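You operate a simulated robot arm through the tools that you are given. There is no shell and no other tool. Be economical: measure what you need, move in short steps, check, and stop when the job is done.

Carry out the task below with a simulated robot arm. There is one attempt and no reset: what you move stays moved.

JOB
Close the red bin flap. Put the blue felt block on the top of the plywood bench away on the top of the low shelf unit. Take the red ring patch on the top of the pallets and put it away on the top of the plywood bench. Put the red tab on the trailer deck away on the top of the press bench. Put one of the grey sacks from the valve end of the steel bench on the grey tile. Take the red lamp and leave it on the front of the steel bench. Take the pink job card and put it on the trestle table. Press the orange drain button to switch it on. Take the blue tag and put it on the teal offcut. Take the red sleeve two and leave it in the grey crate. Close the bottom drawer. Take the black wedge and leave it on the front of the steel bench. Put the L black nozzle from the front of the trailer deck on the top of the pallets and the M black nozzle on the back of the trailer deck. Pull the black bin flap open. Do these in any order. Set down upright: red lamp, black nozzle.
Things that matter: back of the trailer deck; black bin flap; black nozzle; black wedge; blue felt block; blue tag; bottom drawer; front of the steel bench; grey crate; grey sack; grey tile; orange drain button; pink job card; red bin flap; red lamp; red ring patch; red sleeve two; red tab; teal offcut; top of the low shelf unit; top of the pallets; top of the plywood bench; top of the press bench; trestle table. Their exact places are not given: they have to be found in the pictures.

The check looks at the end state, three seconds after you hand in, the way a careful person would. Anything else that was tipped, shoved, dropped, spilled or broken makes it a failure.

ROBOT AND FRAMES
A 6-joint arm with a two-finger gripper on a trunk, on a base that drives. Base frame: it is fixed to the floor where the robot stands at the start and does not move with it; the origin is under the middle of the robot, x ahead of it, y to its left, z up. Readings come in cm, degrees, newtons and seconds.
Its first joint turns from -166.0 to 166.0 degrees. Places, roughly: back of the trailer deck [-280, -40, 50]; black bin flap [70, -20, 80]; black nozzle [-450, -50, 50]; black wedge (11x6x6 cm) [-440, -60, 50]; blue felt block (6x5x4 cm) [100, -100, 70]; blue tag [-175, 575, 75]; bottom drawer [-1310, 730, 30]; front of the steel bench [-190, 250, 80]; grey crate (40x30x17 cm) [-290, -50, 60]; grey sack [-175, 175, 100]; grey tile (13x13x2 cm) [-170, 110, 80]; orange drain button [-130, 330, 70]; pink job card [-200, 175, 75]; red bin flap [60, -10, 80]; red lamp [-200, 100, 75]; red ring patch (6x6x4 cm) [-200, -180, 40]; red sleeve two [-400, 250, 50]; red tab (5x12x3 cm) [-260, -60, 50]; teal offcut (34x22 cm) [-138, 642, 78]; top of the low shelf unit [-510, 130, 60]; top of the pallets [-170, -190, 40]; top of the plywood bench [70, -70, 70]; top of the press bench [-1340, 850, 80]; trestle table [-180, 560, 80]. Payload 2.54 kg.
The tool frame sits at the grasp point between the pads (the TCP): z along the fingers, y along the line on which they close. The tips reach 3 cm beyond it. Largest opening 11.6 cm; the body of the gripper starts 9.5 cm behind the TCP.
Orientation is that of the tool frame in the base frame, as a unit quaternion [x, y, z, w]. With the fingers straight down and closing along the base's y, the tool's x points along the base's -x, its y along +y and its z along -z.

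CONTROLS
- The arm moves only by the tool step_arm. Its argument "targets" is a list of rows, each an object (a shift or turn left out is 0, a gripper value left out holds the last) with "xyz": the shift along the base's x, y, z in units of 250 mm (1.0 is 250 mm), a list of three; "rot": the turn, a rotation vector about the base's x, y, z in units of 45 degrees (1.0 is 45 degrees), a list of three; "jaw": the opening in per cent of the stroke, from 0 (shut) to 100 (fully open). In form: [{"xyz": [tx, ty, tz], "rot": [wx, wy, wz], "jaw": jaw}, ...]. A call has 1 to 10 rows; each row is the pose to reach, as a shift and turn from the pose commanded when the call began. A call with a number of a shift or a turn outside -1 to 1 is refused whole. A row lasts 0.2 s, in which the tool goes at most 5 cm and 8.6 degrees; a call with a longer step from one row to the next is refused whole, and so is a gripper value outside its range. A pose out of reach is approached as far as the arm can. The call stops where the force on the tool passes 40 N (or 10 N more than at its start, if that is more) or the arm is blocked; 0.2 s more then pass. The fingers move at their own pace (about 7.2 cm/s each) and stop on an object; they squeeze with about 25 N. The grip force told is the motor's: it shows also when the fingers shut on nothing. Time passes only in rows, and 0.2 s behind the last, so rows that repeat a pose let the fingers close. The reply holds the time, the measured pose of the TCP, the force on the tool along the base axes, the opening and the grip force, in the units named above and with some noise, with the torque about the TCP (base axes, N m) and any sound that the robot's microphone picked up.
- Cameras (640 x 400 px; columns grow to the right, rows downward): "scene" is now at [-5.11, 9.69, 140.97]; the picture's right is [-0.59, -0.81, 0.00], its down [-0.46, 0.34, -0.82] and it looks along [0.66, -0.48, -0.57] (base axes); focal length 252 px, centre (320, 200). "wrist" rides on the gripper at [6.9, -1.5, -12.2] in the tool frame; the picture's right is [0.21, 0.98, 0.00], its down [-0.83, 0.18, -0.53] and it looks along [-0.52, 0.11, 0.85] (tool axes); focal length 251 px, centre (320, 200).
- get_image(camera): a new picture of that camera. The clock stands still meanwhile.
- steer(legs): drives the robot by 1 to 6 legs, each [ahead, left, turn to the left] in cm, cm and degrees, along the robot's own axes; the way and the turn of a leg run together, so that a leg with both is an arc; at most 150 cm and 180 degrees a leg. The arm and the cameras ride along, it lands a little off, and it stops where it bumps. It gives what a move gives.
- head_to(pan, tilt): turns the head with the scene camera to pan (to the left, within 120 degrees either way) and tilt (down, from -29 to 69), counted from straight ahead of the robot. It gives what a move gives.
- point_at(camera, pixels): for up to 12 pixels [column, row] of the newest picture of that camera ("zoom" is the newest enlarged one), the place [x, y, z] in the base frame of the surface seen there, good to about 0.2 cm. The clock stands still meanwhile.
- close_up(camera, box): a new picture of the part [left, top, right, bottom] of that camera's present view, enlarged. The clock stands still meanwhile.
- hand_in(): hands the job in; it is judged then, once.

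Keep the steps short. Do not move on a guess: measure, check each grasp and each placing, and mend mistakes. In all there are 392 turns and 360 pictures (those below and enlarged ones count). Leave the gripper open and the arm clear of the work at the hand-in unless told otherwise, and finish with a single line.

The tools are called after ">>>" by a JSON object that holds its "api" and its "payload". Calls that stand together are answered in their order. step_arm: Moves the arm, as the interface text tells. Its arguments: {"type":"object","properties":{"targets":{"type":"array","items":{"type":"object","properties":{"xyz":{"type":"array","items":{"type":"number"}},"rot":{"type":"array","items":{"type":"number"}},"jaw":{"type":"number"}}}}},"required":["targets"]} The other tools are called the same way: steer (legs) drives the base; head_to (pan, tilt) turns the head that bears the scene camera; get_image (camera) takes a picture; point_at (camera, pixels) gives the place of the surface under pixels of a picture; close_up (camera, box) takes an enlarged picture of a part of a camera's view; hand_in () hands the job in.

At the start:

```text
t: 0.0
tcp_pos: [34.7, -22.13, 103.44]
tool_rot: [0.0, 1.0, 0.0, 0.0]
force: [-0.4, -0.4, -0.4]
moment: [0.03, -0.01, 0.0]
width: 11.6
finger_force: 0.1
robot x, y, heading: [0.01, 0.03, 0.0]
head pan, tilt: [-35.9, 34.9]
```

scene: 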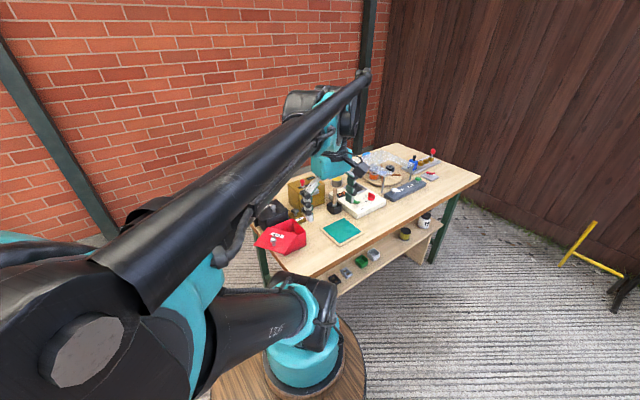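
wrist: 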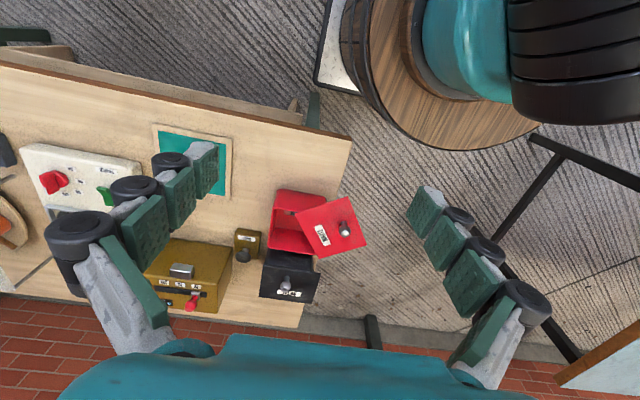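

I begin with the plywood bench: the red and black bins and the blue felt block. I take enlarged views first.

>>> {"api": "close_up", "payload": {"camera": "scene", "box": [240, 130, 480, 280]}}

>>> {"api": "close_up", "payload": {"camera": "wrist", "box": [120, 110, 400, 330]}}

```text
2.67 times, centred on (360, 205) of scene
```

zoom: 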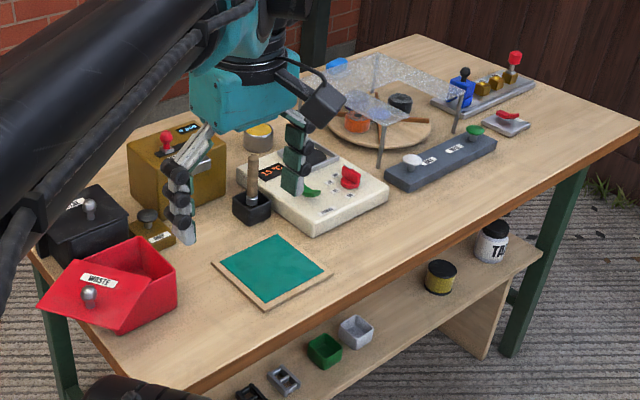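

```text
1.82 times, centred on (260, 220) of wrist
```

zoom: 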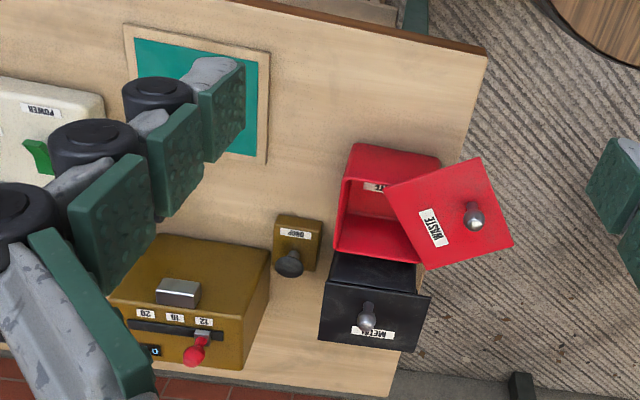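

I measure points on the bins and the table in the wrist zoom.

>>> {"api": "point_at", "payload": {"camera": "zoom", "pixels": [[473, 210], [388, 188], [424, 268], [480, 158], [512, 245], [368, 312], [333, 260], [424, 270], [345, 250], [440, 160], [355, 147], [415, 345]]}}

>>> {"api": "close_up", "payload": {"camera": "scene", "box": [330, 130, 450, 205]}}

```text
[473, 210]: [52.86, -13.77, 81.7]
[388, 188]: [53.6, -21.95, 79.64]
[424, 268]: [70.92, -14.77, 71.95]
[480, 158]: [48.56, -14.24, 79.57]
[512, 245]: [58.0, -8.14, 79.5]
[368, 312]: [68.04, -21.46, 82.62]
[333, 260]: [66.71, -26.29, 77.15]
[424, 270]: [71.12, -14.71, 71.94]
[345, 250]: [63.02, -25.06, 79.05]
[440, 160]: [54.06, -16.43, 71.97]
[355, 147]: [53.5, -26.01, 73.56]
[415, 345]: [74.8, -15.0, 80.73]
```

```text
5.33 times, centred on (390, 168) of scene
```

zoom: 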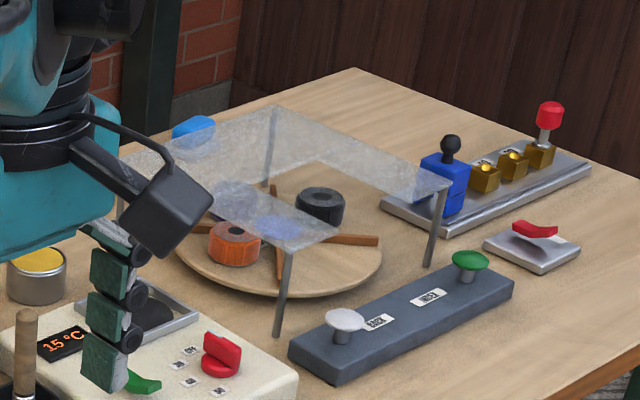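

The red lid is flat at z 79.5 and swivelled about a vertical pin. The bins are too close for the arm (58 cm), so I'll need to back up. First I look around.

>>> {"api": "head_to", "payload": {"pan": 118, "tilt": 15}}

>>> {"api": "get_image", "payload": {"camera": "scene"}}

>>> {"api": "head_to", "payload": {"pan": -118, "tilt": 15}}

>>> {"api": "get_image", "payload": {"camera": "scene"}}

>>> {"api": "head_to", "payload": {"pan": 50, "tilt": 15}}

>>> {"api": "get_image", "payload": {"camera": "scene"}}

```text
t: 2.4
tcp_pos: [34.79, -22.13, 103.32]
tool_rot: [-0.001, 1.0, 0.0, 0.0]
force: [-1.1, -0.1, 0.4]
moment: [0.06, -0.01, 0.04]
width: 11.6
finger_force: 0.1
robot x, y, heading: [0.08, 0.33, 0.1]
head pan, tilt: [118.0, 15.0]
```

```text
354 pictures are left
```

scene: 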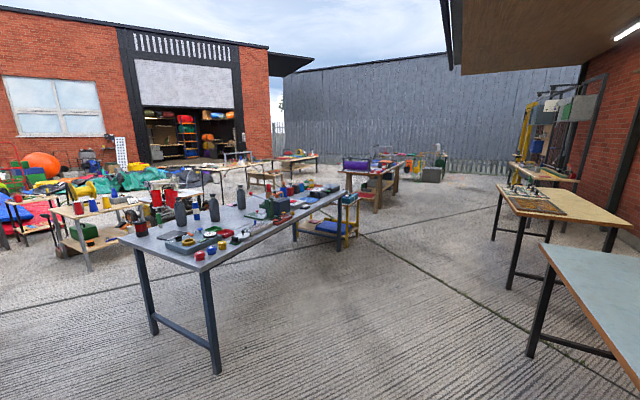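

```text
t: 5.7
tcp_pos: [34.74, -22.19, 103.33]
tool_rot: [0.001, 1.0, 0.0, 0.001]
force: [0.2, 0.6, 0.7]
moment: [0.02, 0.01, -0.01]
width: 11.6
finger_force: 0.0
robot x, y, heading: [0.01, 0.02, -0.0]
head pan, tilt: [-118.0, 15.0]
```

```text
353 pictures are left
```

scene: 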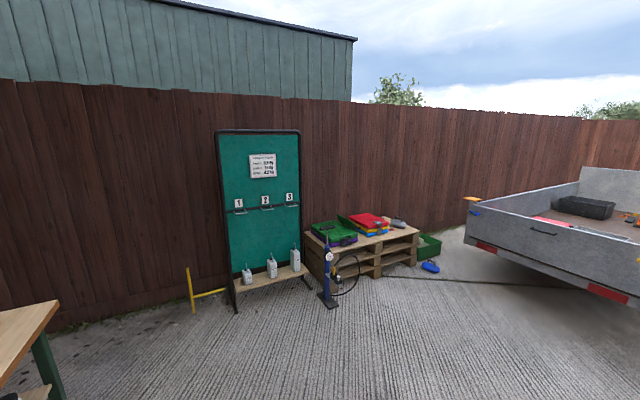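

```text
t: 8.3
tcp_pos: [34.85, -22.02, 103.25]
tool_rot: [0.0, 1.0, 0.001, 0.0]
force: [0.2, -0.8, 0.0]
moment: [-0.03, 0.0, -0.02]
width: 11.59
finger_force: 0.0
robot x, y, heading: [0.03, 0.07, -0.0]
head pan, tilt: [50.0, 15.0]
```

```text
352 pictures are left
```

scene: 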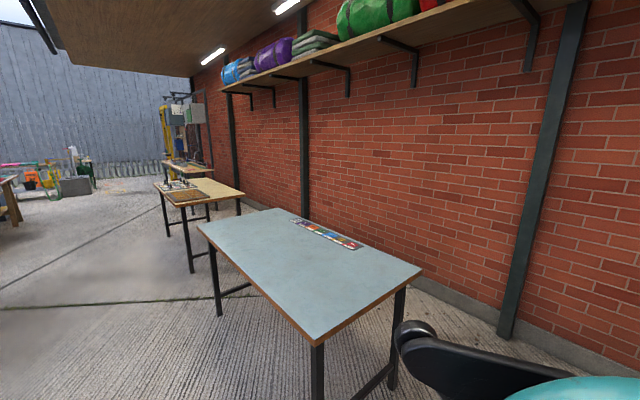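

The floor behind is clear. I back up 33 cm and look at the bins again.

>>> {"api": "steer", "payload": {"legs": [[-33, 0, 0]]}}

>>> {"api": "head_to", "payload": {"pan": -20, "tilt": 35}}

>>> {"api": "get_image", "payload": {"camera": "scene"}}

>>> {"api": "get_image", "payload": {"camera": "wrist"}}

```text
t: 10.5
tcp_pos: [1.5, -21.92, 103.42]
tool_rot: [-0.004, 1.0, 0.001, 0.001]
force: [0.4, -0.1, -0.8]
moment: [0.0, -0.02, -0.01]
width: 11.6
finger_force: 0.0
robot x, y, heading: [-33.76, 0.01, 0.2]
head pan, tilt: [50.0, 15.0]
```

```text
t: 11.9
tcp_pos: [1.52, -21.91, 103.46]
tool_rot: [-0.004, 1.0, 0.0, 0.0]
force: [0.4, 0.7, 0.1]
moment: [0.03, -0.02, -0.02]
width: 11.6
finger_force: 0.1
robot x, y, heading: [-33.51, -0.23, 0.4]
head pan, tilt: [-20.0, 35.0]
```

```text
351 pictures are left
```

scene: 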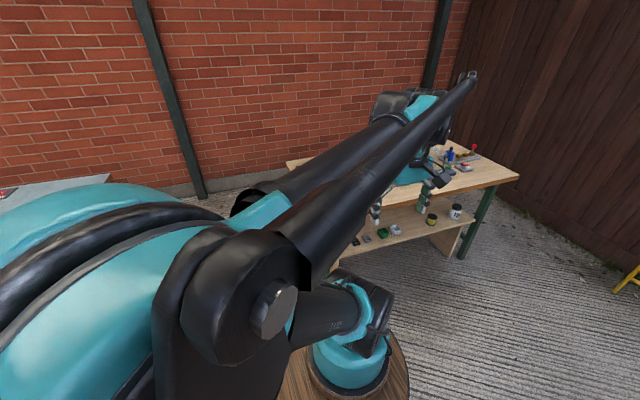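

```text
350 pictures are left
```

wrist: 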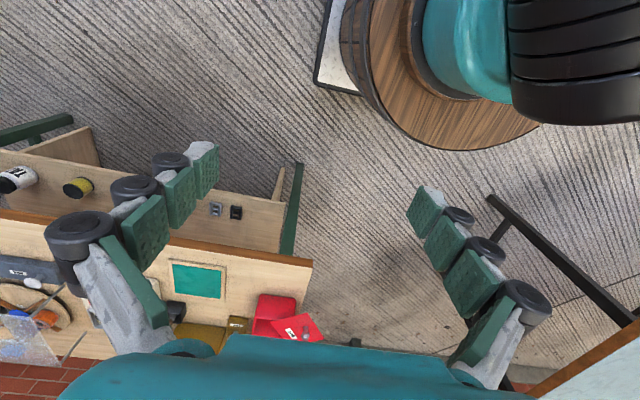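

The wrist camera looks ahead of the tool, so I move the tool forward to over the bins at safe height.

>>> {"api": "step_arm", "payload": {"targets": [{"xyz": [0.2, 0, 0]}, {"xyz": [0.4, 0, 0]}, {"xyz": [0.6, 0, 0]}, {"xyz": [0.8, 0, 0]}, {"xyz": [1.0, 0, 0]}]}}

>>> {"api": "step_arm", "payload": {"targets": [{"xyz": [0.2, 0, 0]}, {"xyz": [0.4, 0, 0]}, {"xyz": [0.6, 0, 0]}, {"xyz": [0.8, 0, 0]}]}}

>>> {"api": "get_image", "payload": {"camera": "wrist"}}

>>> {"api": "get_image", "payload": {"camera": "scene"}}

```text
t: 13.1
tcp_pos: [26.8, -21.82, 103.19]
tool_rot: [-0.005, 1.0, 0.0, 0.001]
force: [-1.3, 0.2, -0.5]
moment: [-0.05, -0.02, -0.02]
width: 11.59
finger_force: 0.1
robot x, y, heading: [-33.57, -0.0, 0.3]
head pan, tilt: [-20.0, 35.0]
```

```text
t: 14.1
tcp_pos: [46.49, -22.07, 103.19]
tool_rot: [-0.004, 1.0, -0.001, -0.001]
force: [-0.3, 0.3, -0.1]
moment: [0.01, -0.07, -0.01]
width: 11.63
finger_force: 0.0
robot x, y, heading: [-33.41, 0.1, 0.3]
head pan, tilt: [-20.0, 35.0]
```

```text
349 pictures are left
```

wrist: 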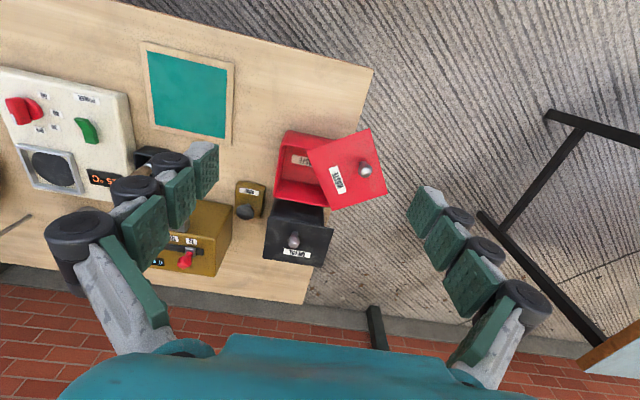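

```text
348 pictures are left
```

scene: 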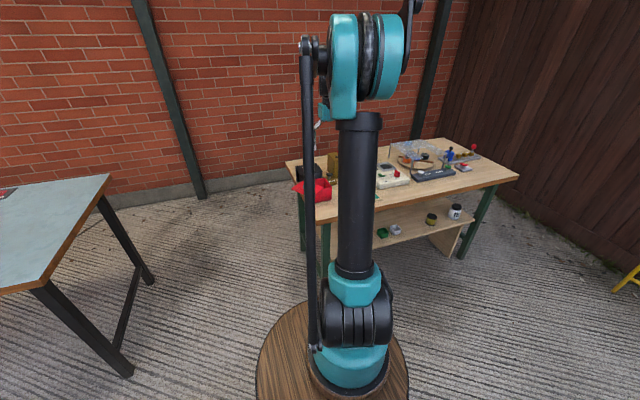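

>>> {"api": "close_up", "payload": {"camera": "wrist", "box": [230, 110, 422, 280]}}

>>> {"api": "close_up", "payload": {"camera": "scene", "box": [270, 140, 350, 210]}}

```text
2.35 times, centred on (326, 195) of wrist
```

zoom: 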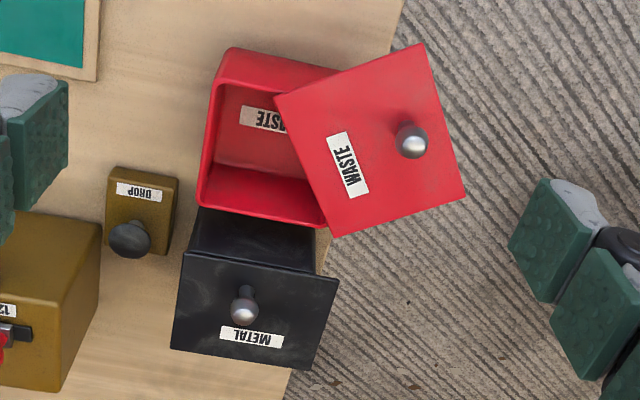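

```text
5.71 times, centred on (310, 175) of scene
```

zoom: 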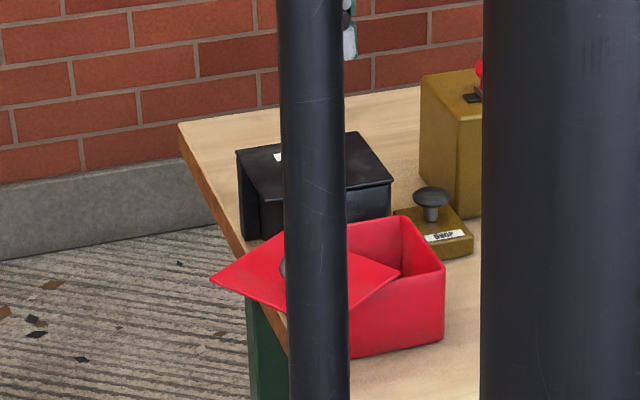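

>>> {"api": "point_at", "payload": {"camera": "zoom", "pixels": [[278, 100], [421, 47], [461, 195], [336, 232], [412, 138], [228, 52], [201, 203], [323, 224], [185, 255], [337, 280], [245, 305], [300, 368]]}}

>>> {"api": "point_at", "payload": {"camera": "zoom", "pixels": [[172, 346], [250, 338], [130, 240], [315, 268], [210, 130], [215, 80]]}}

```text
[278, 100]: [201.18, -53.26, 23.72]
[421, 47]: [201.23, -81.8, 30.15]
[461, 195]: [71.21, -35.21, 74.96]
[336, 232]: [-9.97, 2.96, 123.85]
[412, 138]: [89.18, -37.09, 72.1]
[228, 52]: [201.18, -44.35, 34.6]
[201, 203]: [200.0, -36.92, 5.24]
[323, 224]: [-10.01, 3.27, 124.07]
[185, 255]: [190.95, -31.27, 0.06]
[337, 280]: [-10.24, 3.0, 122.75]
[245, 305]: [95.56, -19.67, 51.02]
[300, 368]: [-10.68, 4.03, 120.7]
```

```text
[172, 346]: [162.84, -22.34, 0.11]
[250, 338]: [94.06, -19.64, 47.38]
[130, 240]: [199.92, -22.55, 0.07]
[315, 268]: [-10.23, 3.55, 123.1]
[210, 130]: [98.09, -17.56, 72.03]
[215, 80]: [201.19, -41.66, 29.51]
```

Those used the newest zoom (scene). I retake the wrist zoom and measure again.

>>> {"api": "close_up", "payload": {"camera": "wrist", "box": [230, 110, 422, 280]}}

>>> {"api": "point_at", "payload": {"camera": "zoom", "pixels": [[278, 100], [421, 47], [461, 195], [336, 232], [412, 138], [228, 52], [201, 203], [323, 224], [185, 255], [335, 282], [245, 305], [300, 366]]}}

>>> {"api": "point_at", "payload": {"camera": "zoom", "pixels": [[174, 343], [250, 338], [130, 240], [315, 255], [210, 130], [200, 225]]}}

```text
2.35 times, centred on (326, 195) of wrist
```

zoom: 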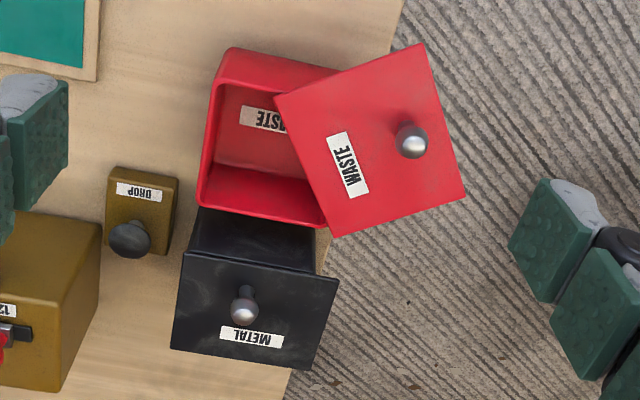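

```text
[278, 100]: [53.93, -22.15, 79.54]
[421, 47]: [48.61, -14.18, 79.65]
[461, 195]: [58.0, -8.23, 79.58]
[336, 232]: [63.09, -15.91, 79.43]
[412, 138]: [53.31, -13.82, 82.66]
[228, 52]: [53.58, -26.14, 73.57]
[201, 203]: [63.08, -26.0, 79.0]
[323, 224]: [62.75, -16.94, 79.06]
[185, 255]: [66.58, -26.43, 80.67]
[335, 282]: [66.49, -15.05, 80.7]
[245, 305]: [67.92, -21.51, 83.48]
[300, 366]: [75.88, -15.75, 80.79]
```

```text
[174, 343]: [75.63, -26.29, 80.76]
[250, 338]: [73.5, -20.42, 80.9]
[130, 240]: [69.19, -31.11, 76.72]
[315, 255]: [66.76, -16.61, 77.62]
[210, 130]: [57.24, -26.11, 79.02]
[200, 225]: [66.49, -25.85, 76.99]
```

Red lid corners are (53.9,-22.2), (48.6,-14.2), (58,-8.2), (63.1,-15.9), with the knob at (53.3,-13.8,82.7). It pivots near (62.5,-16.5), about 57° counter-clockwise to close. I go above the knob with the jaw at about 4 cm and then down.

>>> {"api": "step_arm", "payload": {"targets": [{"xyz": [0.14, 0.13, 0], "jaw": 38}, {"xyz": [0.274, 0.324, -0.1]}, {"xyz": [0.274, 0.324, -0.28]}, {"xyz": [0.274, 0.324, -0.46]}, {"xyz": [0.274, 0.324, -0.64]}, {"xyz": [0.274, 0.324, -0.78]}, {"xyz": [0.274, 0.324, -0.79]}]}}

>>> {"api": "get_image", "payload": {"camera": "wrist"}}

```text
refused: row 2 steps farther than a row can; nothing moved
```

```text
344 pictures are left
```

wrist: 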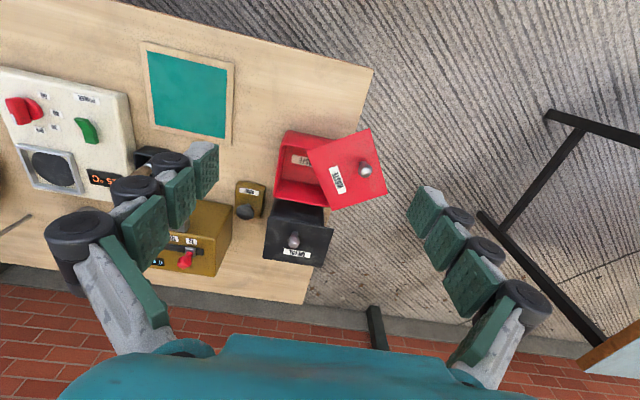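

A step was too long (limit 0.2 per row). I split it finer.

>>> {"api": "step_arm", "payload": {"targets": [{"xyz": [0.1, 0.12, 0], "jaw": 38}, {"xyz": [0.2, 0.24, 0]}, {"xyz": [0.274, 0.324, -0.1]}, {"xyz": [0.274, 0.324, -0.28]}, {"xyz": [0.274, 0.324, -0.46]}, {"xyz": [0.274, 0.324, -0.64]}, {"xyz": [0.274, 0.324, -0.78]}, {"xyz": [0.274, 0.324, -0.785]}]}}

>>> {"api": "get_image", "payload": {"camera": "wrist"}}

```text
t: 15.9
tcp_pos: [53.28, -13.85, 83.64]
tool_rot: [-0.003, 1.0, 0.0, 0.0]
force: [-0.7, -0.5, -0.2]
moment: [0.0, 0.0, -0.02]
width: 4.42
finger_force: 0.0
robot x, y, heading: [-33.17, -0.31, 0.3]
head pan, tilt: [-20.0, 35.0]
```

```text
343 pictures are left
```

wrist: 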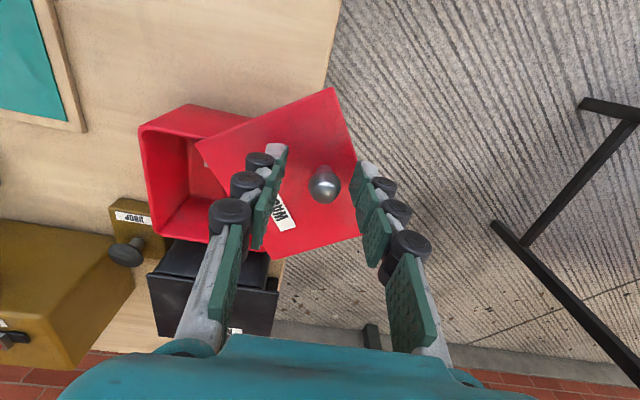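

The knob seems to lie between the tips. I close on it to confirm.

>>> {"api": "step_arm", "payload": {"targets": [{"xyz": [0, 0, 0], "jaw": 0}, {"xyz": [0, 0, 0]}, {"xyz": [0, 0, 0]}]}}

```text
t: 16.7
tcp_pos: [53.29, -13.91, 83.64]
tool_rot: [-0.004, 1.0, 0.0, 0.0]
force: [-1.8, 0.8, -4.7]
moment: [-0.02, 0.01, 0.04]
width: 2.03
finger_force: 44.6
robot x, y, heading: [-33.44, -0.01, 0.4]
head pan, tilt: [-20.0, 35.0]
```

Knob held (2.0 cm). I loosen to 2.6 cm and sweep it along the arc.

>>> {"api": "step_arm", "payload": {"targets": [{"xyz": [0, 0, 0], "jaw": 23}, {"xyz": [-0.015, -0.075, 0]}, {"xyz": [-0.018, -0.13, 0]}, {"xyz": [-0.01, -0.19, 0]}, {"xyz": [0.005, -0.25, 0]}, {"xyz": [0.025, -0.3, 0]}, {"xyz": [0.05, -0.345, 0]}, {"xyz": [0.072, -0.375, 0]}]}}

>>> {"api": "get_image", "payload": {"camera": "wrist"}}

```text
t: 18.5
tcp_pos: [55.15, -22.9, 83.73]
tool_rot: [-0.006, 1.0, 0.002, 0.0]
force: [-11.7, 30.3, -2.8]
moment: [0.52, 0.37, 0.52]
width: 4.67
finger_force: 14.8
robot x, y, heading: [-33.23, -0.3, 0.7]
head pan, tilt: [-20.0, 35.0]
```

```text
342 pictures are left
```

wrist: 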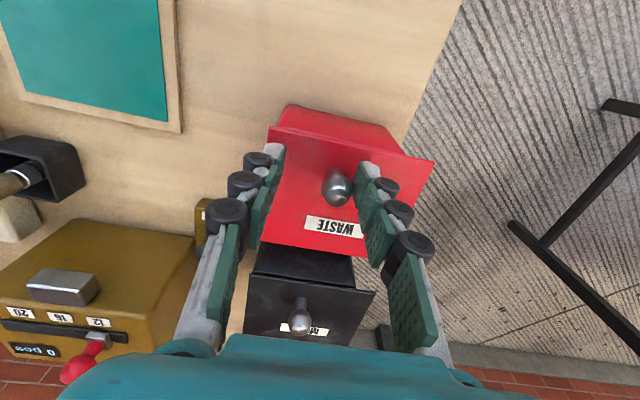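

Force reached 30 N, so the lid has probably hit its stop. I back off slightly, then measure.

>>> {"api": "step_arm", "payload": {"targets": [{"xyz": [0, 0.06, 0]}, {"xyz": [0, 0.07, 0.1]}, {"xyz": [-0.1, 0.08, 0.29], "jaw": 40}, {"xyz": [-0.2, 0.08, 0.44]}]}}

>>> {"api": "close_up", "payload": {"camera": "wrist", "box": [200, 100, 440, 330]}}

```text
refused: row 3 steps farther than a row can; nothing moved
```

```text
1.74 times, centred on (320, 215) of wrist
```

zoom: 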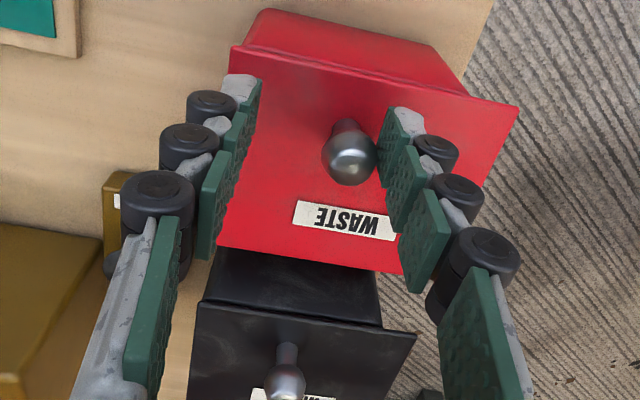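

>>> {"api": "step_arm", "payload": {"targets": [{"xyz": [0, 0.06, 0]}, {"xyz": [0, 0.06, 0.18], "jaw": 40}, {"xyz": [-0.08, 0.06, 0.34]}, {"xyz": [-0.16, 0.06, 0.5]}]}}

>>> {"api": "close_up", "payload": {"camera": "wrist", "box": [200, 100, 440, 330]}}

```text
t: 19.5
tcp_pos: [51.52, -21.9, 96.09]
tool_rot: [-0.005, 1.0, 0.0, 0.0]
force: [1.0, 0.3, -1.1]
moment: [0.0, 0.06, 0.01]
width: 4.66
finger_force: 0.0
robot x, y, heading: [-33.85, 0.08, 0.6]
head pan, tilt: [-20.0, 35.0]
```

```text
1.74 times, centred on (320, 215) of wrist
```

zoom: 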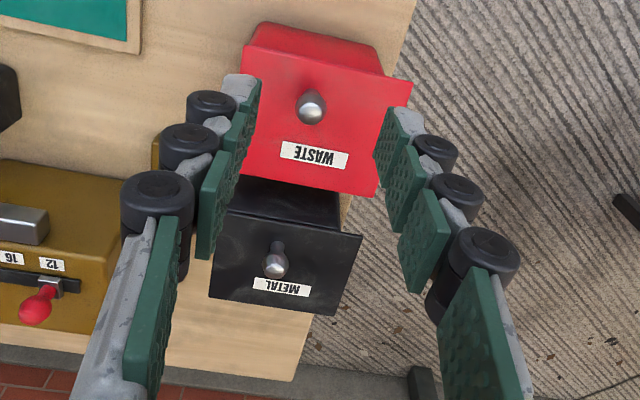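

>>> {"api": "point_at", "payload": {"camera": "zoom", "pixels": [[264, 73], [408, 106], [374, 193], [312, 105], [258, 150], [275, 262], [222, 210], [358, 236], [330, 312], [215, 293], [248, 45], [300, 35]]}}

```text
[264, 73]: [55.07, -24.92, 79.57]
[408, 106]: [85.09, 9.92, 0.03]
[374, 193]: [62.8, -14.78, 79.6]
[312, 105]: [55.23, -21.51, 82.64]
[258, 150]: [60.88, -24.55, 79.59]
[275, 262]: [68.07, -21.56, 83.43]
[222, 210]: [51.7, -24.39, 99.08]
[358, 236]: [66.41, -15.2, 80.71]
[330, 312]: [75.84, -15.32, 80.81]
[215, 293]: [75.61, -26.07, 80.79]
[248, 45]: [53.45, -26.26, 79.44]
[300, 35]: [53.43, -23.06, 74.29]
```

>>> {"api": "point_at", "payload": {"camera": "zoom", "pixels": [[404, 108], [402, 104], [398, 103], [376, 188], [355, 190], [300, 178], [340, 88], [290, 76], [250, 168], [245, 172]]}}

```text
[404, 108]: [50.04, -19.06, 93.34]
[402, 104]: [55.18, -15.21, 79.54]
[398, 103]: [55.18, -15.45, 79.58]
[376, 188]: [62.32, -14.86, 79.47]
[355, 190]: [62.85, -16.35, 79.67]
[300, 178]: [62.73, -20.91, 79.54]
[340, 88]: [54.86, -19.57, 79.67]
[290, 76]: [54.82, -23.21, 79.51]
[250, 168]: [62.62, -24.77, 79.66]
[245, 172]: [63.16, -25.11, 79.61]
```

The red flap is aligned and its knob sits as on the black bin: closed. The black knob is at (68,-21.5), out of reach, so I drive 12 cm ahead.

>>> {"api": "steer", "payload": {"legs": [[12, 0, 0]]}}

```text
t: 20.7
tcp_pos: [63.55, -21.75, 95.97]
tool_rot: [-0.004, 1.0, 0.0, 0.0]
force: [-1.4, -0.3, 0.5]
moment: [0.01, -0.01, -0.02]
width: 4.63
finger_force: 0.1
robot x, y, heading: [-21.22, 0.05, 0.5]
head pan, tilt: [-20.0, 35.0]
```

Above at (63.6,-21.8,96). I go to the black knob (68.0,-21.5) at TCP z 84.6 and close on it.

>>> {"api": "step_arm", "payload": {"targets": [{"xyz": [0.178, 0.01, 0]}, {"xyz": [0.178, 0.01, -0.18]}, {"xyz": [0.178, 0.01, -0.34]}, {"xyz": [0.178, 0.01, -0.455]}, {"xyz": [0.178, 0.01, -0.455], "jaw": 0}, {"xyz": [0.178, 0.01, -0.455]}, {"xyz": [0.178, 0.01, -0.455]}]}}

```text
t: 22.3
tcp_pos: [67.71, -21.46, 84.47]
tool_rot: [-0.005, 1.0, 0.0, 0.0]
force: [-4.4, -3.6, -6.8]
moment: [-0.03, 0.03, 0.07]
width: 2.03
finger_force: 44.7
robot x, y, heading: [-21.25, 0.06, 0.5]
head pan, tilt: [-20.0, 35.0]
```

Black knob held. I loosen a little and sweep it on a clockwise arc, watching the force.

>>> {"api": "step_arm", "payload": {"targets": [{"xyz": [0, 0, 0], "jaw": 23}, {"xyz": [-0.03, 0.05, 0]}, {"xyz": [-0.06, 0.11, 0]}]}}

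```text
t: 23.1
tcp_pos: [66.39, -18.6, 84.53]
tool_rot: [-0.005, 1.0, -0.001, 0.0]
force: [0.3, 0.0, 0.4]
moment: [0.04, -0.01, 0.01]
width: 2.65
finger_force: 0.0
robot x, y, heading: [-21.32, -0.36, 0.6]
head pan, tilt: [-20.0, 35.0]
```

>>> {"api": "get_image", "payload": {"camera": "wrist"}}

```text
339 pictures are left
```

wrist: 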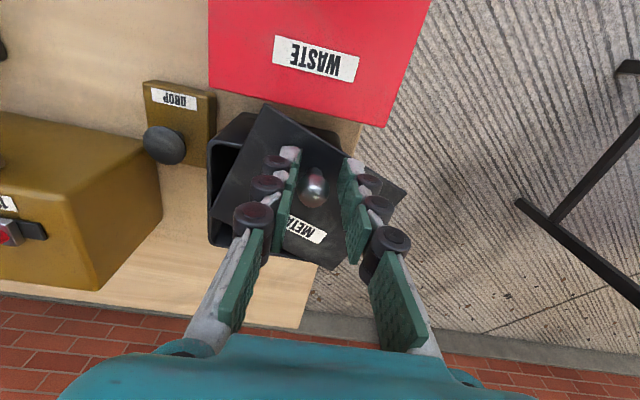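

The black lid swings as predicted. I continue the arc.

>>> {"api": "step_arm", "payload": {"targets": [{"xyz": [-0.015, 0.06, 0]}, {"xyz": [-0.022, 0.11, 0]}, {"xyz": [-0.02, 0.16, 0]}, {"xyz": [-0.01, 0.21, 0]}, {"xyz": [0.005, 0.26, 0]}, {"xyz": [0.03, 0.31, 0]}]}}

>>> {"api": "get_image", "payload": {"camera": "wrist"}}

```text
t: 24.5
tcp_pos: [67.2, -10.9, 84.71]
tool_rot: [-0.003, 1.0, 0.0, 0.0]
force: [0.0, 0.1, 0.6]
moment: [0.03, -0.02, 0.01]
width: 2.67
finger_force: 0.1
robot x, y, heading: [-21.2, 0.24, 0.7]
head pan, tilt: [-20.0, 35.0]
```

```text
338 pictures are left
```

wrist: 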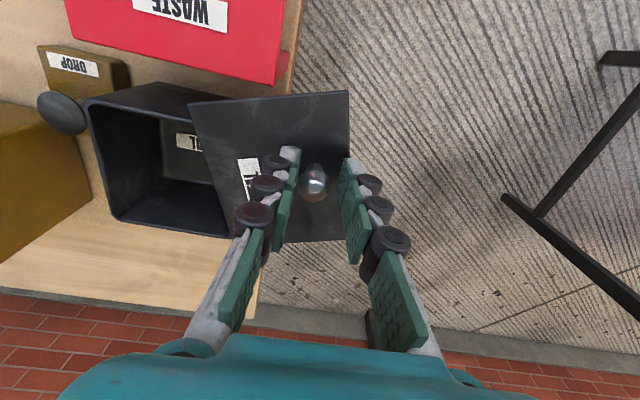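

Open about 80°. I try a little further to feel for the stop.

>>> {"api": "step_arm", "payload": {"targets": [{"xyz": [0.03, 0.04, 0]}, {"xyz": [0.07, 0.08, 0]}, {"xyz": [0.11, 0.12, 0]}, {"xyz": [0.15, 0.145, 0]}]}}

>>> {"api": "get_image", "payload": {"camera": "wrist"}}

```text
t: 25.5
tcp_pos: [70.96, -7.79, 84.75]
tool_rot: [-0.004, 1.0, -0.001, 0.0]
force: [-6.1, -16.5, -1.9]
moment: [-0.25, 0.08, 0.02]
width: 3.72
finger_force: 8.3
robot x, y, heading: [-21.27, 0.09, 0.4]
head pan, tilt: [-20.0, 35.0]
```

```text
337 pictures are left
```

wrist: 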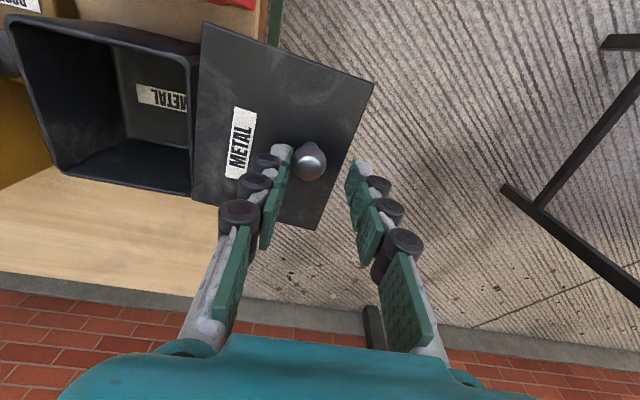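

The flap is at its stop, fully open. I back off, lift, and look at the blue felt block region.

>>> {"api": "step_arm", "payload": {"targets": [{"xyz": [0.0, -0.03, 0], "jaw": 50}, {"xyz": [0, -0.03, 0.15]}, {"xyz": [0, -0.03, 0.34]}, {"xyz": [-0.1, -0.03, 0.5]}, {"xyz": [-0.2, -0.03, 0.66]}, {"xyz": [-0.36, -0.03, 0.76]}]}}

>>> {"api": "head_to", "payload": {"pan": -42, "tilt": 35}}

>>> {"api": "get_image", "payload": {"camera": "scene"}}

```text
t: 26.9
tcp_pos: [62.23, -8.27, 103.36]
tool_rot: [-0.004, 1.0, 0.0, 0.0]
force: [0.0, 0.8, 1.1]
moment: [0.05, 0.05, 0.02]
width: 5.81
finger_force: 0.1
robot x, y, heading: [-21.54, 0.22, 0.6]
head pan, tilt: [-20.0, 35.0]
```

```text
t: 27.8
tcp_pos: [62.29, -8.29, 103.36]
tool_rot: [-0.005, 1.0, 0.0, -0.001]
force: [0.9, -0.3, -0.1]
moment: [0.01, -0.02, 0.03]
width: 5.8
finger_force: 0.1
robot x, y, heading: [-21.11, 0.09, 0.4]
head pan, tilt: [-42.0, 35.0]
```

```text
336 pictures are left
```

scene: 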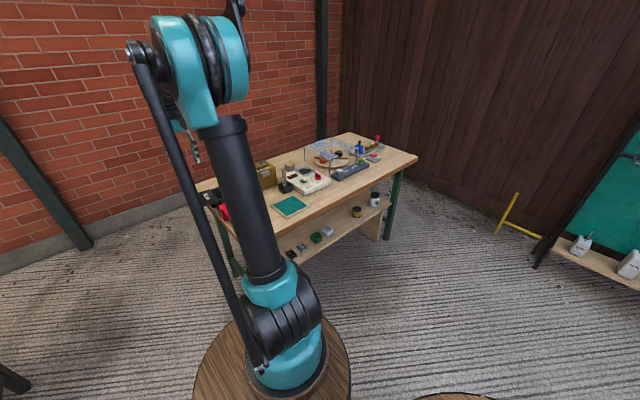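

>>> {"api": "close_up", "payload": {"camera": "scene", "box": [290, 130, 400, 200]}}

>>> {"api": "point_at", "payload": {"camera": "zoom", "pixels": [[120, 50], [130, 60], [200, 100], [235, 120]]}}

```text
5.71 times, centred on (345, 165) of scene
```

zoom: 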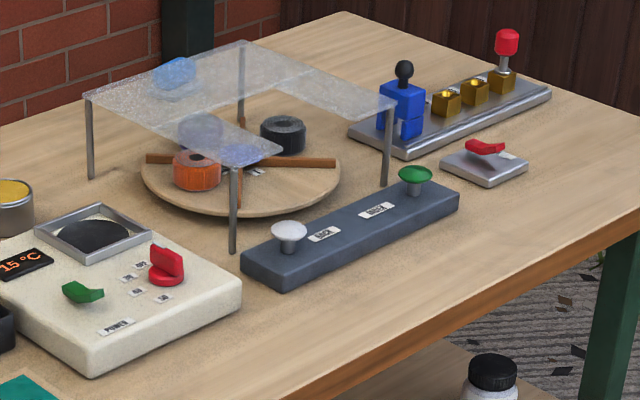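

```text
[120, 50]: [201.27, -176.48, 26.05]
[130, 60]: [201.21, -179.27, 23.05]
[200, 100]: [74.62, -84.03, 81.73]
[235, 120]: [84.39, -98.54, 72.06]
```

>>> {"api": "close_up", "payload": {"camera": "scene", "box": [300, 136, 360, 175]}}

>>> {"api": "point_at", "payload": {"camera": "zoom", "pixels": [[205, 70], [225, 40], [250, 120], [335, 210], [235, 185], [165, 240], [370, 190], [420, 335], [240, 320], [180, 110], [60, 190], [400, 150]]}}

```text
10.26 times, centred on (330, 156) of scene
```

zoom: 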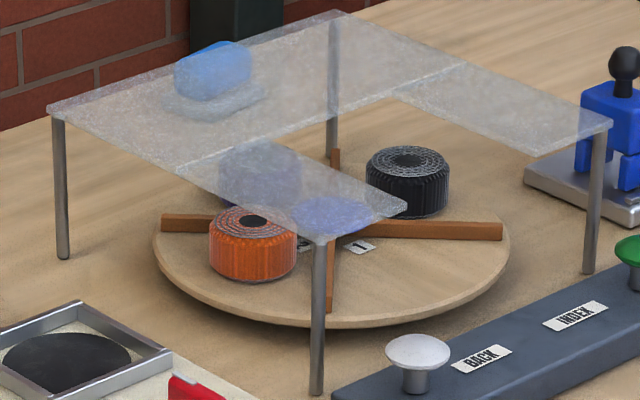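

```text
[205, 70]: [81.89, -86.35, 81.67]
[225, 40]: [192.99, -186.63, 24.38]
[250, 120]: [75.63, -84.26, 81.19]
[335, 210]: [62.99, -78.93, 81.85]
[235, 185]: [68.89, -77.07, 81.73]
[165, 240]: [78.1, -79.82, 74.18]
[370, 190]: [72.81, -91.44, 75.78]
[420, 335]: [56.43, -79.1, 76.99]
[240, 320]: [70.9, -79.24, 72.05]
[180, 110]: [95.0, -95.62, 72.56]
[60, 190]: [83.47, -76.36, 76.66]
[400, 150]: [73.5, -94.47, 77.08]
```

The blue block appears to be on the bench behind the clear shelf, around (97,-97). I drive sideways to get in front of it (bench front is clear) and look from above with the wrist camera.

>>> {"api": "steer", "payload": {"legs": [[0, -95, 0]]}}

>>> {"api": "step_arm", "payload": {"targets": [{"xyz": [0.1, 0, 0.1]}, {"xyz": [0.2, 0, 0.1]}, {"xyz": [0.3, 0, 0.1]}]}}

>>> {"api": "get_image", "payload": {"camera": "wrist"}}

>>> {"api": "get_image", "payload": {"camera": "scene"}}

```text
t: 32.7
tcp_pos: [62.2, -103.93, 103.43]
tool_rot: [0.004, 1.0, -0.001, 0.0]
force: [-0.2, 0.6, -0.3]
moment: [0.0, -0.04, -0.02]
width: 5.83
finger_force: 0.1
robot x, y, heading: [-21.33, -94.12, -0.2]
head pan, tilt: [-42.0, 35.0]
```

```text
t: 33.5
tcp_pos: [69.74, -103.93, 105.94]
tool_rot: [0.003, 1.0, 0.0, 0.0]
force: [-0.4, -0.6, 1.1]
moment: [-0.03, -0.02, 0.01]
width: 5.82
finger_force: 0.0
robot x, y, heading: [-21.51, -94.35, -0.5]
head pan, tilt: [-42.0, 35.0]
```

```text
333 pictures are left
```

wrist: 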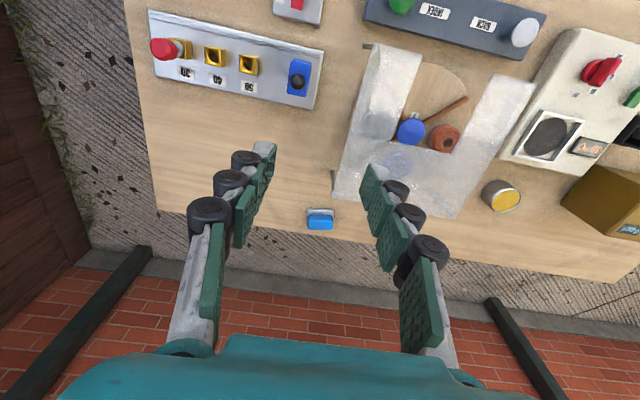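

```text
332 pictures are left
```

scene: 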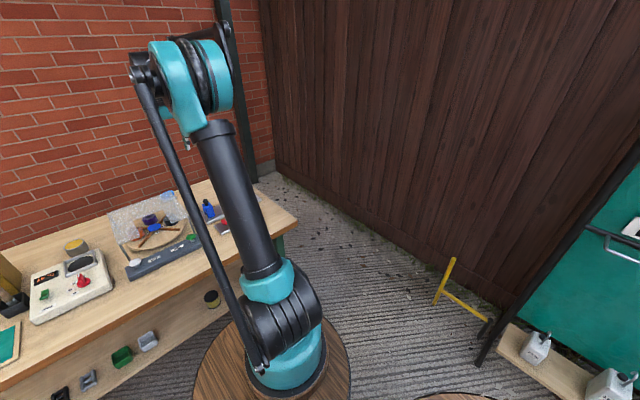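

The block is at wrist (320,220). I measure it and the shelf's near corner.

>>> {"api": "close_up", "payload": {"camera": "wrist", "box": [270, 170, 390, 250]}}

>>> {"api": "point_at", "payload": {"camera": "zoom", "pixels": [[200, 203], [335, 207], [210, 300], [325, 305], [265, 230], [270, 280], [330, 140], [420, 180], [205, 212], [330, 225], [350, 345], [270, 205]]}}

```text
5.00 times, centred on (330, 210) of wrist
```

zoom: 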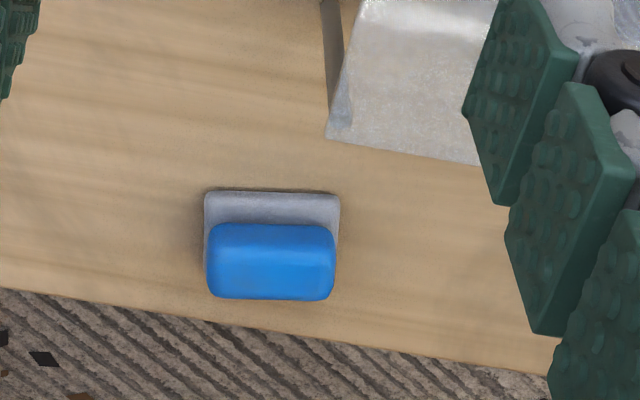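

```text
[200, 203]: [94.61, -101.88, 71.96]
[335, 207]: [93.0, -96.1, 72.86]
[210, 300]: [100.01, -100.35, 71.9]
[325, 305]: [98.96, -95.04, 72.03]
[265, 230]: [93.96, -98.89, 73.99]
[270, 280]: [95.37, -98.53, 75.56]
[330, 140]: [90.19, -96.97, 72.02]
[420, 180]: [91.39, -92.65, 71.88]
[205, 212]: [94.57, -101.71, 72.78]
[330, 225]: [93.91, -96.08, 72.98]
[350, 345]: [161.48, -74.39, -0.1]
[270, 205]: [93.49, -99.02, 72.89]
```

Block: grey base front edge near x 93, y from -101.7 to -96, blue top z about 75.6. The shelf's back edge is clear of it. I drive 22 cm ahead to bring it within reach (the robot stood at x=0 at the start).

>>> {"api": "steer", "payload": {"legs": [[22, 0, 0]]}}

>>> {"api": "close_up", "payload": {"camera": "wrist", "box": [220, 60, 420, 185]}}

```text
t: 35.2
tcp_pos: [91.85, -103.54, 105.91]
tool_rot: [0.001, 1.0, 0.0, 0.0]
force: [0.8, -0.5, 0.1]
moment: [-0.01, 0.05, -0.01]
width: 5.8
finger_force: 0.1
robot x, y, heading: [0.51, -94.34, -0.3]
head pan, tilt: [-42.0, 35.0]
```

```text
3.20 times, centred on (320, 122) of wrist
```

zoom: 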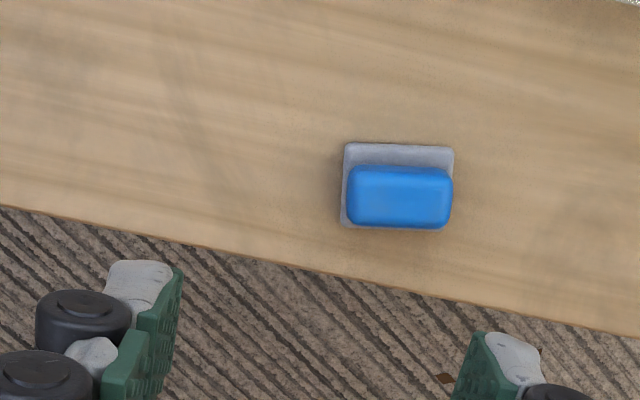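

>>> {"api": "point_at", "payload": {"camera": "zoom", "pixels": [[348, 146], [452, 150], [345, 222], [440, 227], [355, 175], [445, 178], [358, 217], [437, 220], [400, 190], [4, 200], [630, 325]]}}

```text
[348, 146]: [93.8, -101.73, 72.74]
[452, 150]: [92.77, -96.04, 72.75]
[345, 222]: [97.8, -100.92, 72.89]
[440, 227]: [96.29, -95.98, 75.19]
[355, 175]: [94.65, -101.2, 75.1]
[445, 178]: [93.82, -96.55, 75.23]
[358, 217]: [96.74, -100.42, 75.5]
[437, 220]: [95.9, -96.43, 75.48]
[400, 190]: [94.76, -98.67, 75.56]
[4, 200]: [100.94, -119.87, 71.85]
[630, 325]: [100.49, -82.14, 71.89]
```

Block centre (95.2,-98.7), yawed about 10° counter-clockwise. I turn the tool 10°, open to 8.5 cm and go down in two parts.

>>> {"api": "step_arm", "payload": {"targets": [{"xyz": [0.06, 0.1, 0], "rot": [0, 0, 0.11], "jaw": 74}, {"xyz": [0.134, 0.194, 0], "rot": [0, 0, 0.222]}, {"xyz": [0.134, 0.194, -0.2], "rot": [0, 0, 0.222]}, {"xyz": [0.134, 0.194, -0.4], "rot": [0, 0, 0.222]}, {"xyz": [0.134, 0.194, -0.6], "rot": [0, 0, 0.222]}, {"xyz": [0.134, 0.194, -0.8], "rot": [0, 0, 0.222]}]}}

>>> {"api": "get_image", "payload": {"camera": "wrist"}}

```text
t: 36.6
tcp_pos: [95.49, -98.83, 86.17]
tool_rot: [-0.086, 0.996, 0.0, 0.0]
force: [-0.1, 0.2, 0.7]
moment: [0.0, -0.02, 0.03]
width: 8.59
finger_force: 0.0
robot x, y, heading: [1.16, -94.2, -0.3]
head pan, tilt: [-42.0, 35.0]
```

```text
329 pictures are left
```

wrist: 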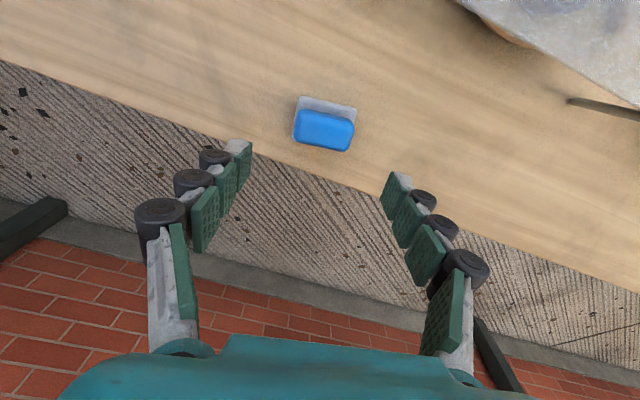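

Fingers are parallel to the block. Down the last 10 cm and close.

>>> {"api": "step_arm", "payload": {"targets": [{"xyz": [-0.01, 0, -0.18]}, {"xyz": [-0.01, 0, -0.34]}, {"xyz": [-0.01, 0, -0.405]}, {"xyz": [-0.01, 0, -0.405], "jaw": 0}, {"xyz": [-0.01, 0, -0.405]}, {"xyz": [-0.01, 0, -0.405]}, {"xyz": [-0.01, 0, -0.405]}]}}

>>> {"api": "get_image", "payload": {"camera": "wrist"}}

```text
t: 38.2
tcp_pos: [95.15, -98.87, 75.86]
tool_rot: [-0.086, 0.996, 0.001, 0.001]
force: [-0.1, -0.9, 0.5]
moment: [-0.02, 0.01, 0.02]
width: 5.47
finger_force: 25.4
robot x, y, heading: [0.83, -94.02, -0.1]
head pan, tilt: [-42.0, 35.0]
```

```text
328 pictures are left
```

wrist: 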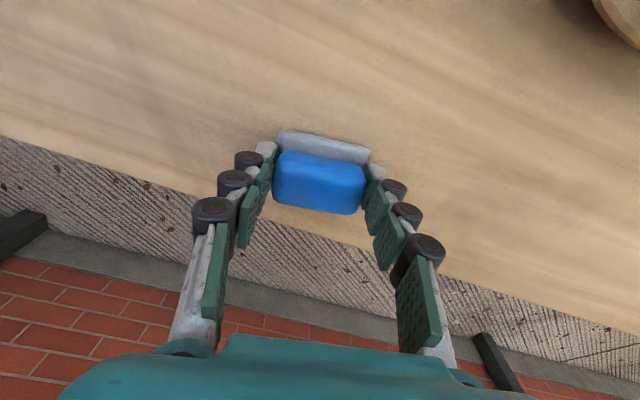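

Gripped (5.5 cm). I lift 27 cm and retract.

>>> {"api": "step_arm", "payload": {"targets": [{"xyz": [0, 0, 0.18]}, {"xyz": [0, 0, 0.38]}, {"xyz": [0, 0, 0.58]}, {"xyz": [0, 0, 0.78]}, {"xyz": [0, 0, 0.98]}, {"xyz": [-0.16, 0, 1.0]}, {"xyz": [-0.35, 0, 1.0]}, {"xyz": [-0.55, 0, 1.0]}, {"xyz": [-0.75, 0, 1.0]}, {"xyz": [-0.95, 0, 1.0]}]}}

>>> {"api": "step_arm", "payload": {"targets": [{"xyz": [-0.2, 0, 0.1]}, {"xyz": [-0.4, 0, 0.1]}, {"xyz": [-0.6, 0, 0.1]}, {"xyz": [-0.8, 0, 0.1]}]}}

>>> {"api": "head_to", "payload": {"pan": -100, "tilt": 20}}

>>> {"api": "get_image", "payload": {"camera": "scene"}}

>>> {"api": "get_image", "payload": {"camera": "wrist"}}

```text
t: 40.4
tcp_pos: [71.26, -98.7, 100.92]
tool_rot: [-0.087, 0.996, 0.001, 0.0]
force: [1.0, 0.1, -0.5]
moment: [-0.01, 0.08, 0.02]
width: 5.47
finger_force: 24.7
robot x, y, heading: [1.16, -94.41, -0.1]
head pan, tilt: [-42.0, 35.0]
```

```text
refused: row 1 steps farther than a row can; nothing moved
```

```text
t: 41.7
tcp_pos: [71.22, -98.56, 100.91]
tool_rot: [-0.087, 0.996, 0.001, 0.0]
force: [-0.1, -0.3, 0.2]
moment: [-0.01, -0.01, 0.03]
width: 5.5
finger_force: 25.3
robot x, y, heading: [0.55, -94.23, 0.0]
head pan, tilt: [-100.0, 20.0]
```

```text
327 pictures are left
```

scene: 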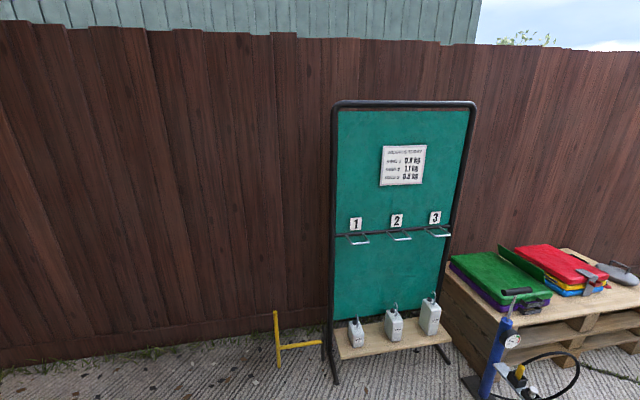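

```text
326 pictures are left
```

wrist: 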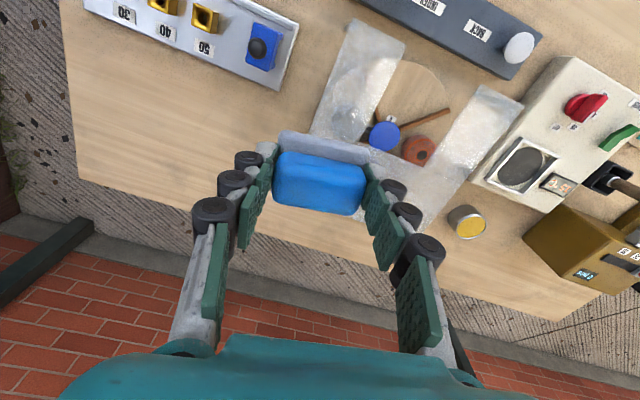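

I retract more, then drive back toward the open yard and turn around to survey.

>>> {"api": "step_arm", "payload": {"targets": [{"xyz": [-0.19, 0, 0.05]}, {"xyz": [-0.38, 0, 0.1]}, {"xyz": [-0.57, 0, 0.1]}, {"xyz": [-0.76, 0, 0.1]}]}}

>>> {"api": "steer", "payload": {"legs": [[-60, 50, 0], [0, 0, 180]]}}

>>> {"api": "head_to", "payload": {"pan": 0, "tilt": 18}}

>>> {"api": "get_image", "payload": {"camera": "scene"}}

>>> {"api": "head_to", "payload": {"pan": -60, "tilt": 18}}

>>> {"api": "get_image", "payload": {"camera": "scene"}}

>>> {"api": "head_to", "payload": {"pan": 55, "tilt": 18}}

>>> {"api": "get_image", "payload": {"camera": "scene"}}

```text
t: 42.7
tcp_pos: [52.44, -98.66, 103.55]
tool_rot: [-0.087, 0.996, 0.0, 0.0]
force: [0.6, -0.6, 0.2]
moment: [-0.03, 0.04, 0.01]
width: 5.49
finger_force: 25.7
robot x, y, heading: [1.05, -94.24, -0.2]
head pan, tilt: [-100.0, 20.0]
```

```text
t: 54.4
tcp_pos: [-111.06, -39.48, 103.48]
tool_rot: [0.996, 0.095, 0.0, 0.0]
force: [-0.6, 0.2, -0.1]
moment: [0.05, 0.01, 0.0]
width: 5.5
finger_force: 24.9
robot x, y, heading: [-59.41, -42.99, -179.2]
head pan, tilt: [-100.0, 20.0]
```

```text
t: 56.1
tcp_pos: [-111.09, -39.48, 103.66]
tool_rot: [0.995, 0.096, 0.0, 0.001]
force: [-0.5, -1.1, 0.0]
moment: [0.02, 0.02, 0.01]
width: 5.48
finger_force: 25.1
robot x, y, heading: [-59.51, -42.6, -179.1]
head pan, tilt: [0.0, 18.0]
```

```text
325 pictures are left
```

scene: 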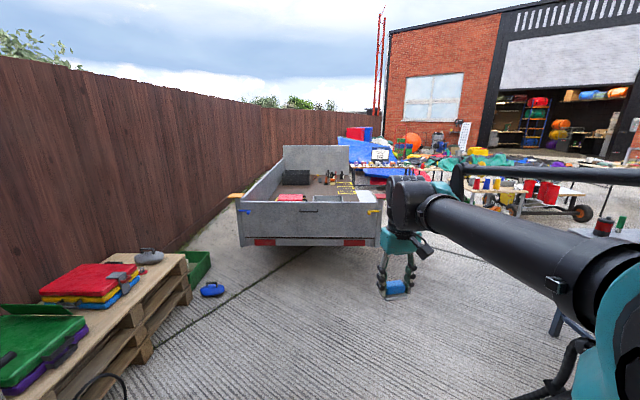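

```text
t: 57.4
tcp_pos: [-111.1, -39.51, 103.44]
tool_rot: [0.996, 0.095, 0.0, 0.0]
force: [0.4, 0.1, 0.1]
moment: [0.01, -0.01, 0.01]
width: 5.49
finger_force: 25.0
robot x, y, heading: [-59.47, -42.88, -179.3]
head pan, tilt: [-60.0, 18.0]
```

```text
324 pictures are left
```

scene: 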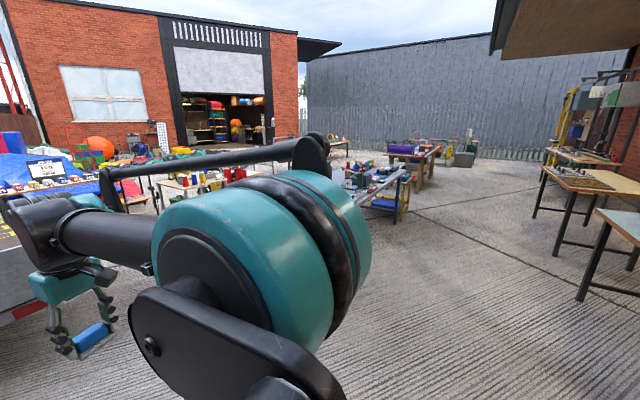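

```text
t: 59.4
tcp_pos: [-111.11, -39.5, 103.44]
tool_rot: [0.995, 0.095, 0.0, 0.0]
force: [0.0, -0.9, 0.2]
moment: [-0.02, -0.01, -0.01]
width: 5.49
finger_force: 24.5
robot x, y, heading: [-59.48, -43.25, -179.1]
head pan, tilt: [55.0, 18.0]
```

```text
323 pictures are left
```

scene: 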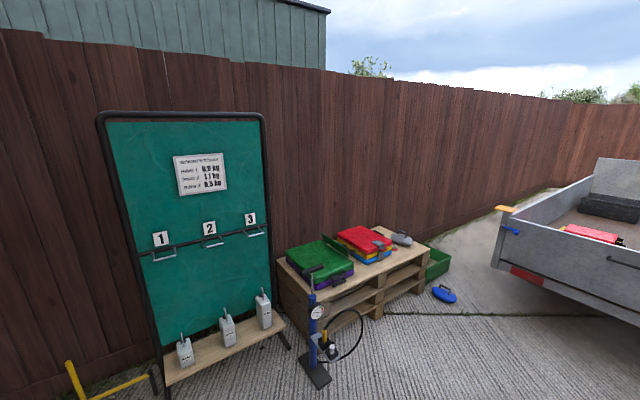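

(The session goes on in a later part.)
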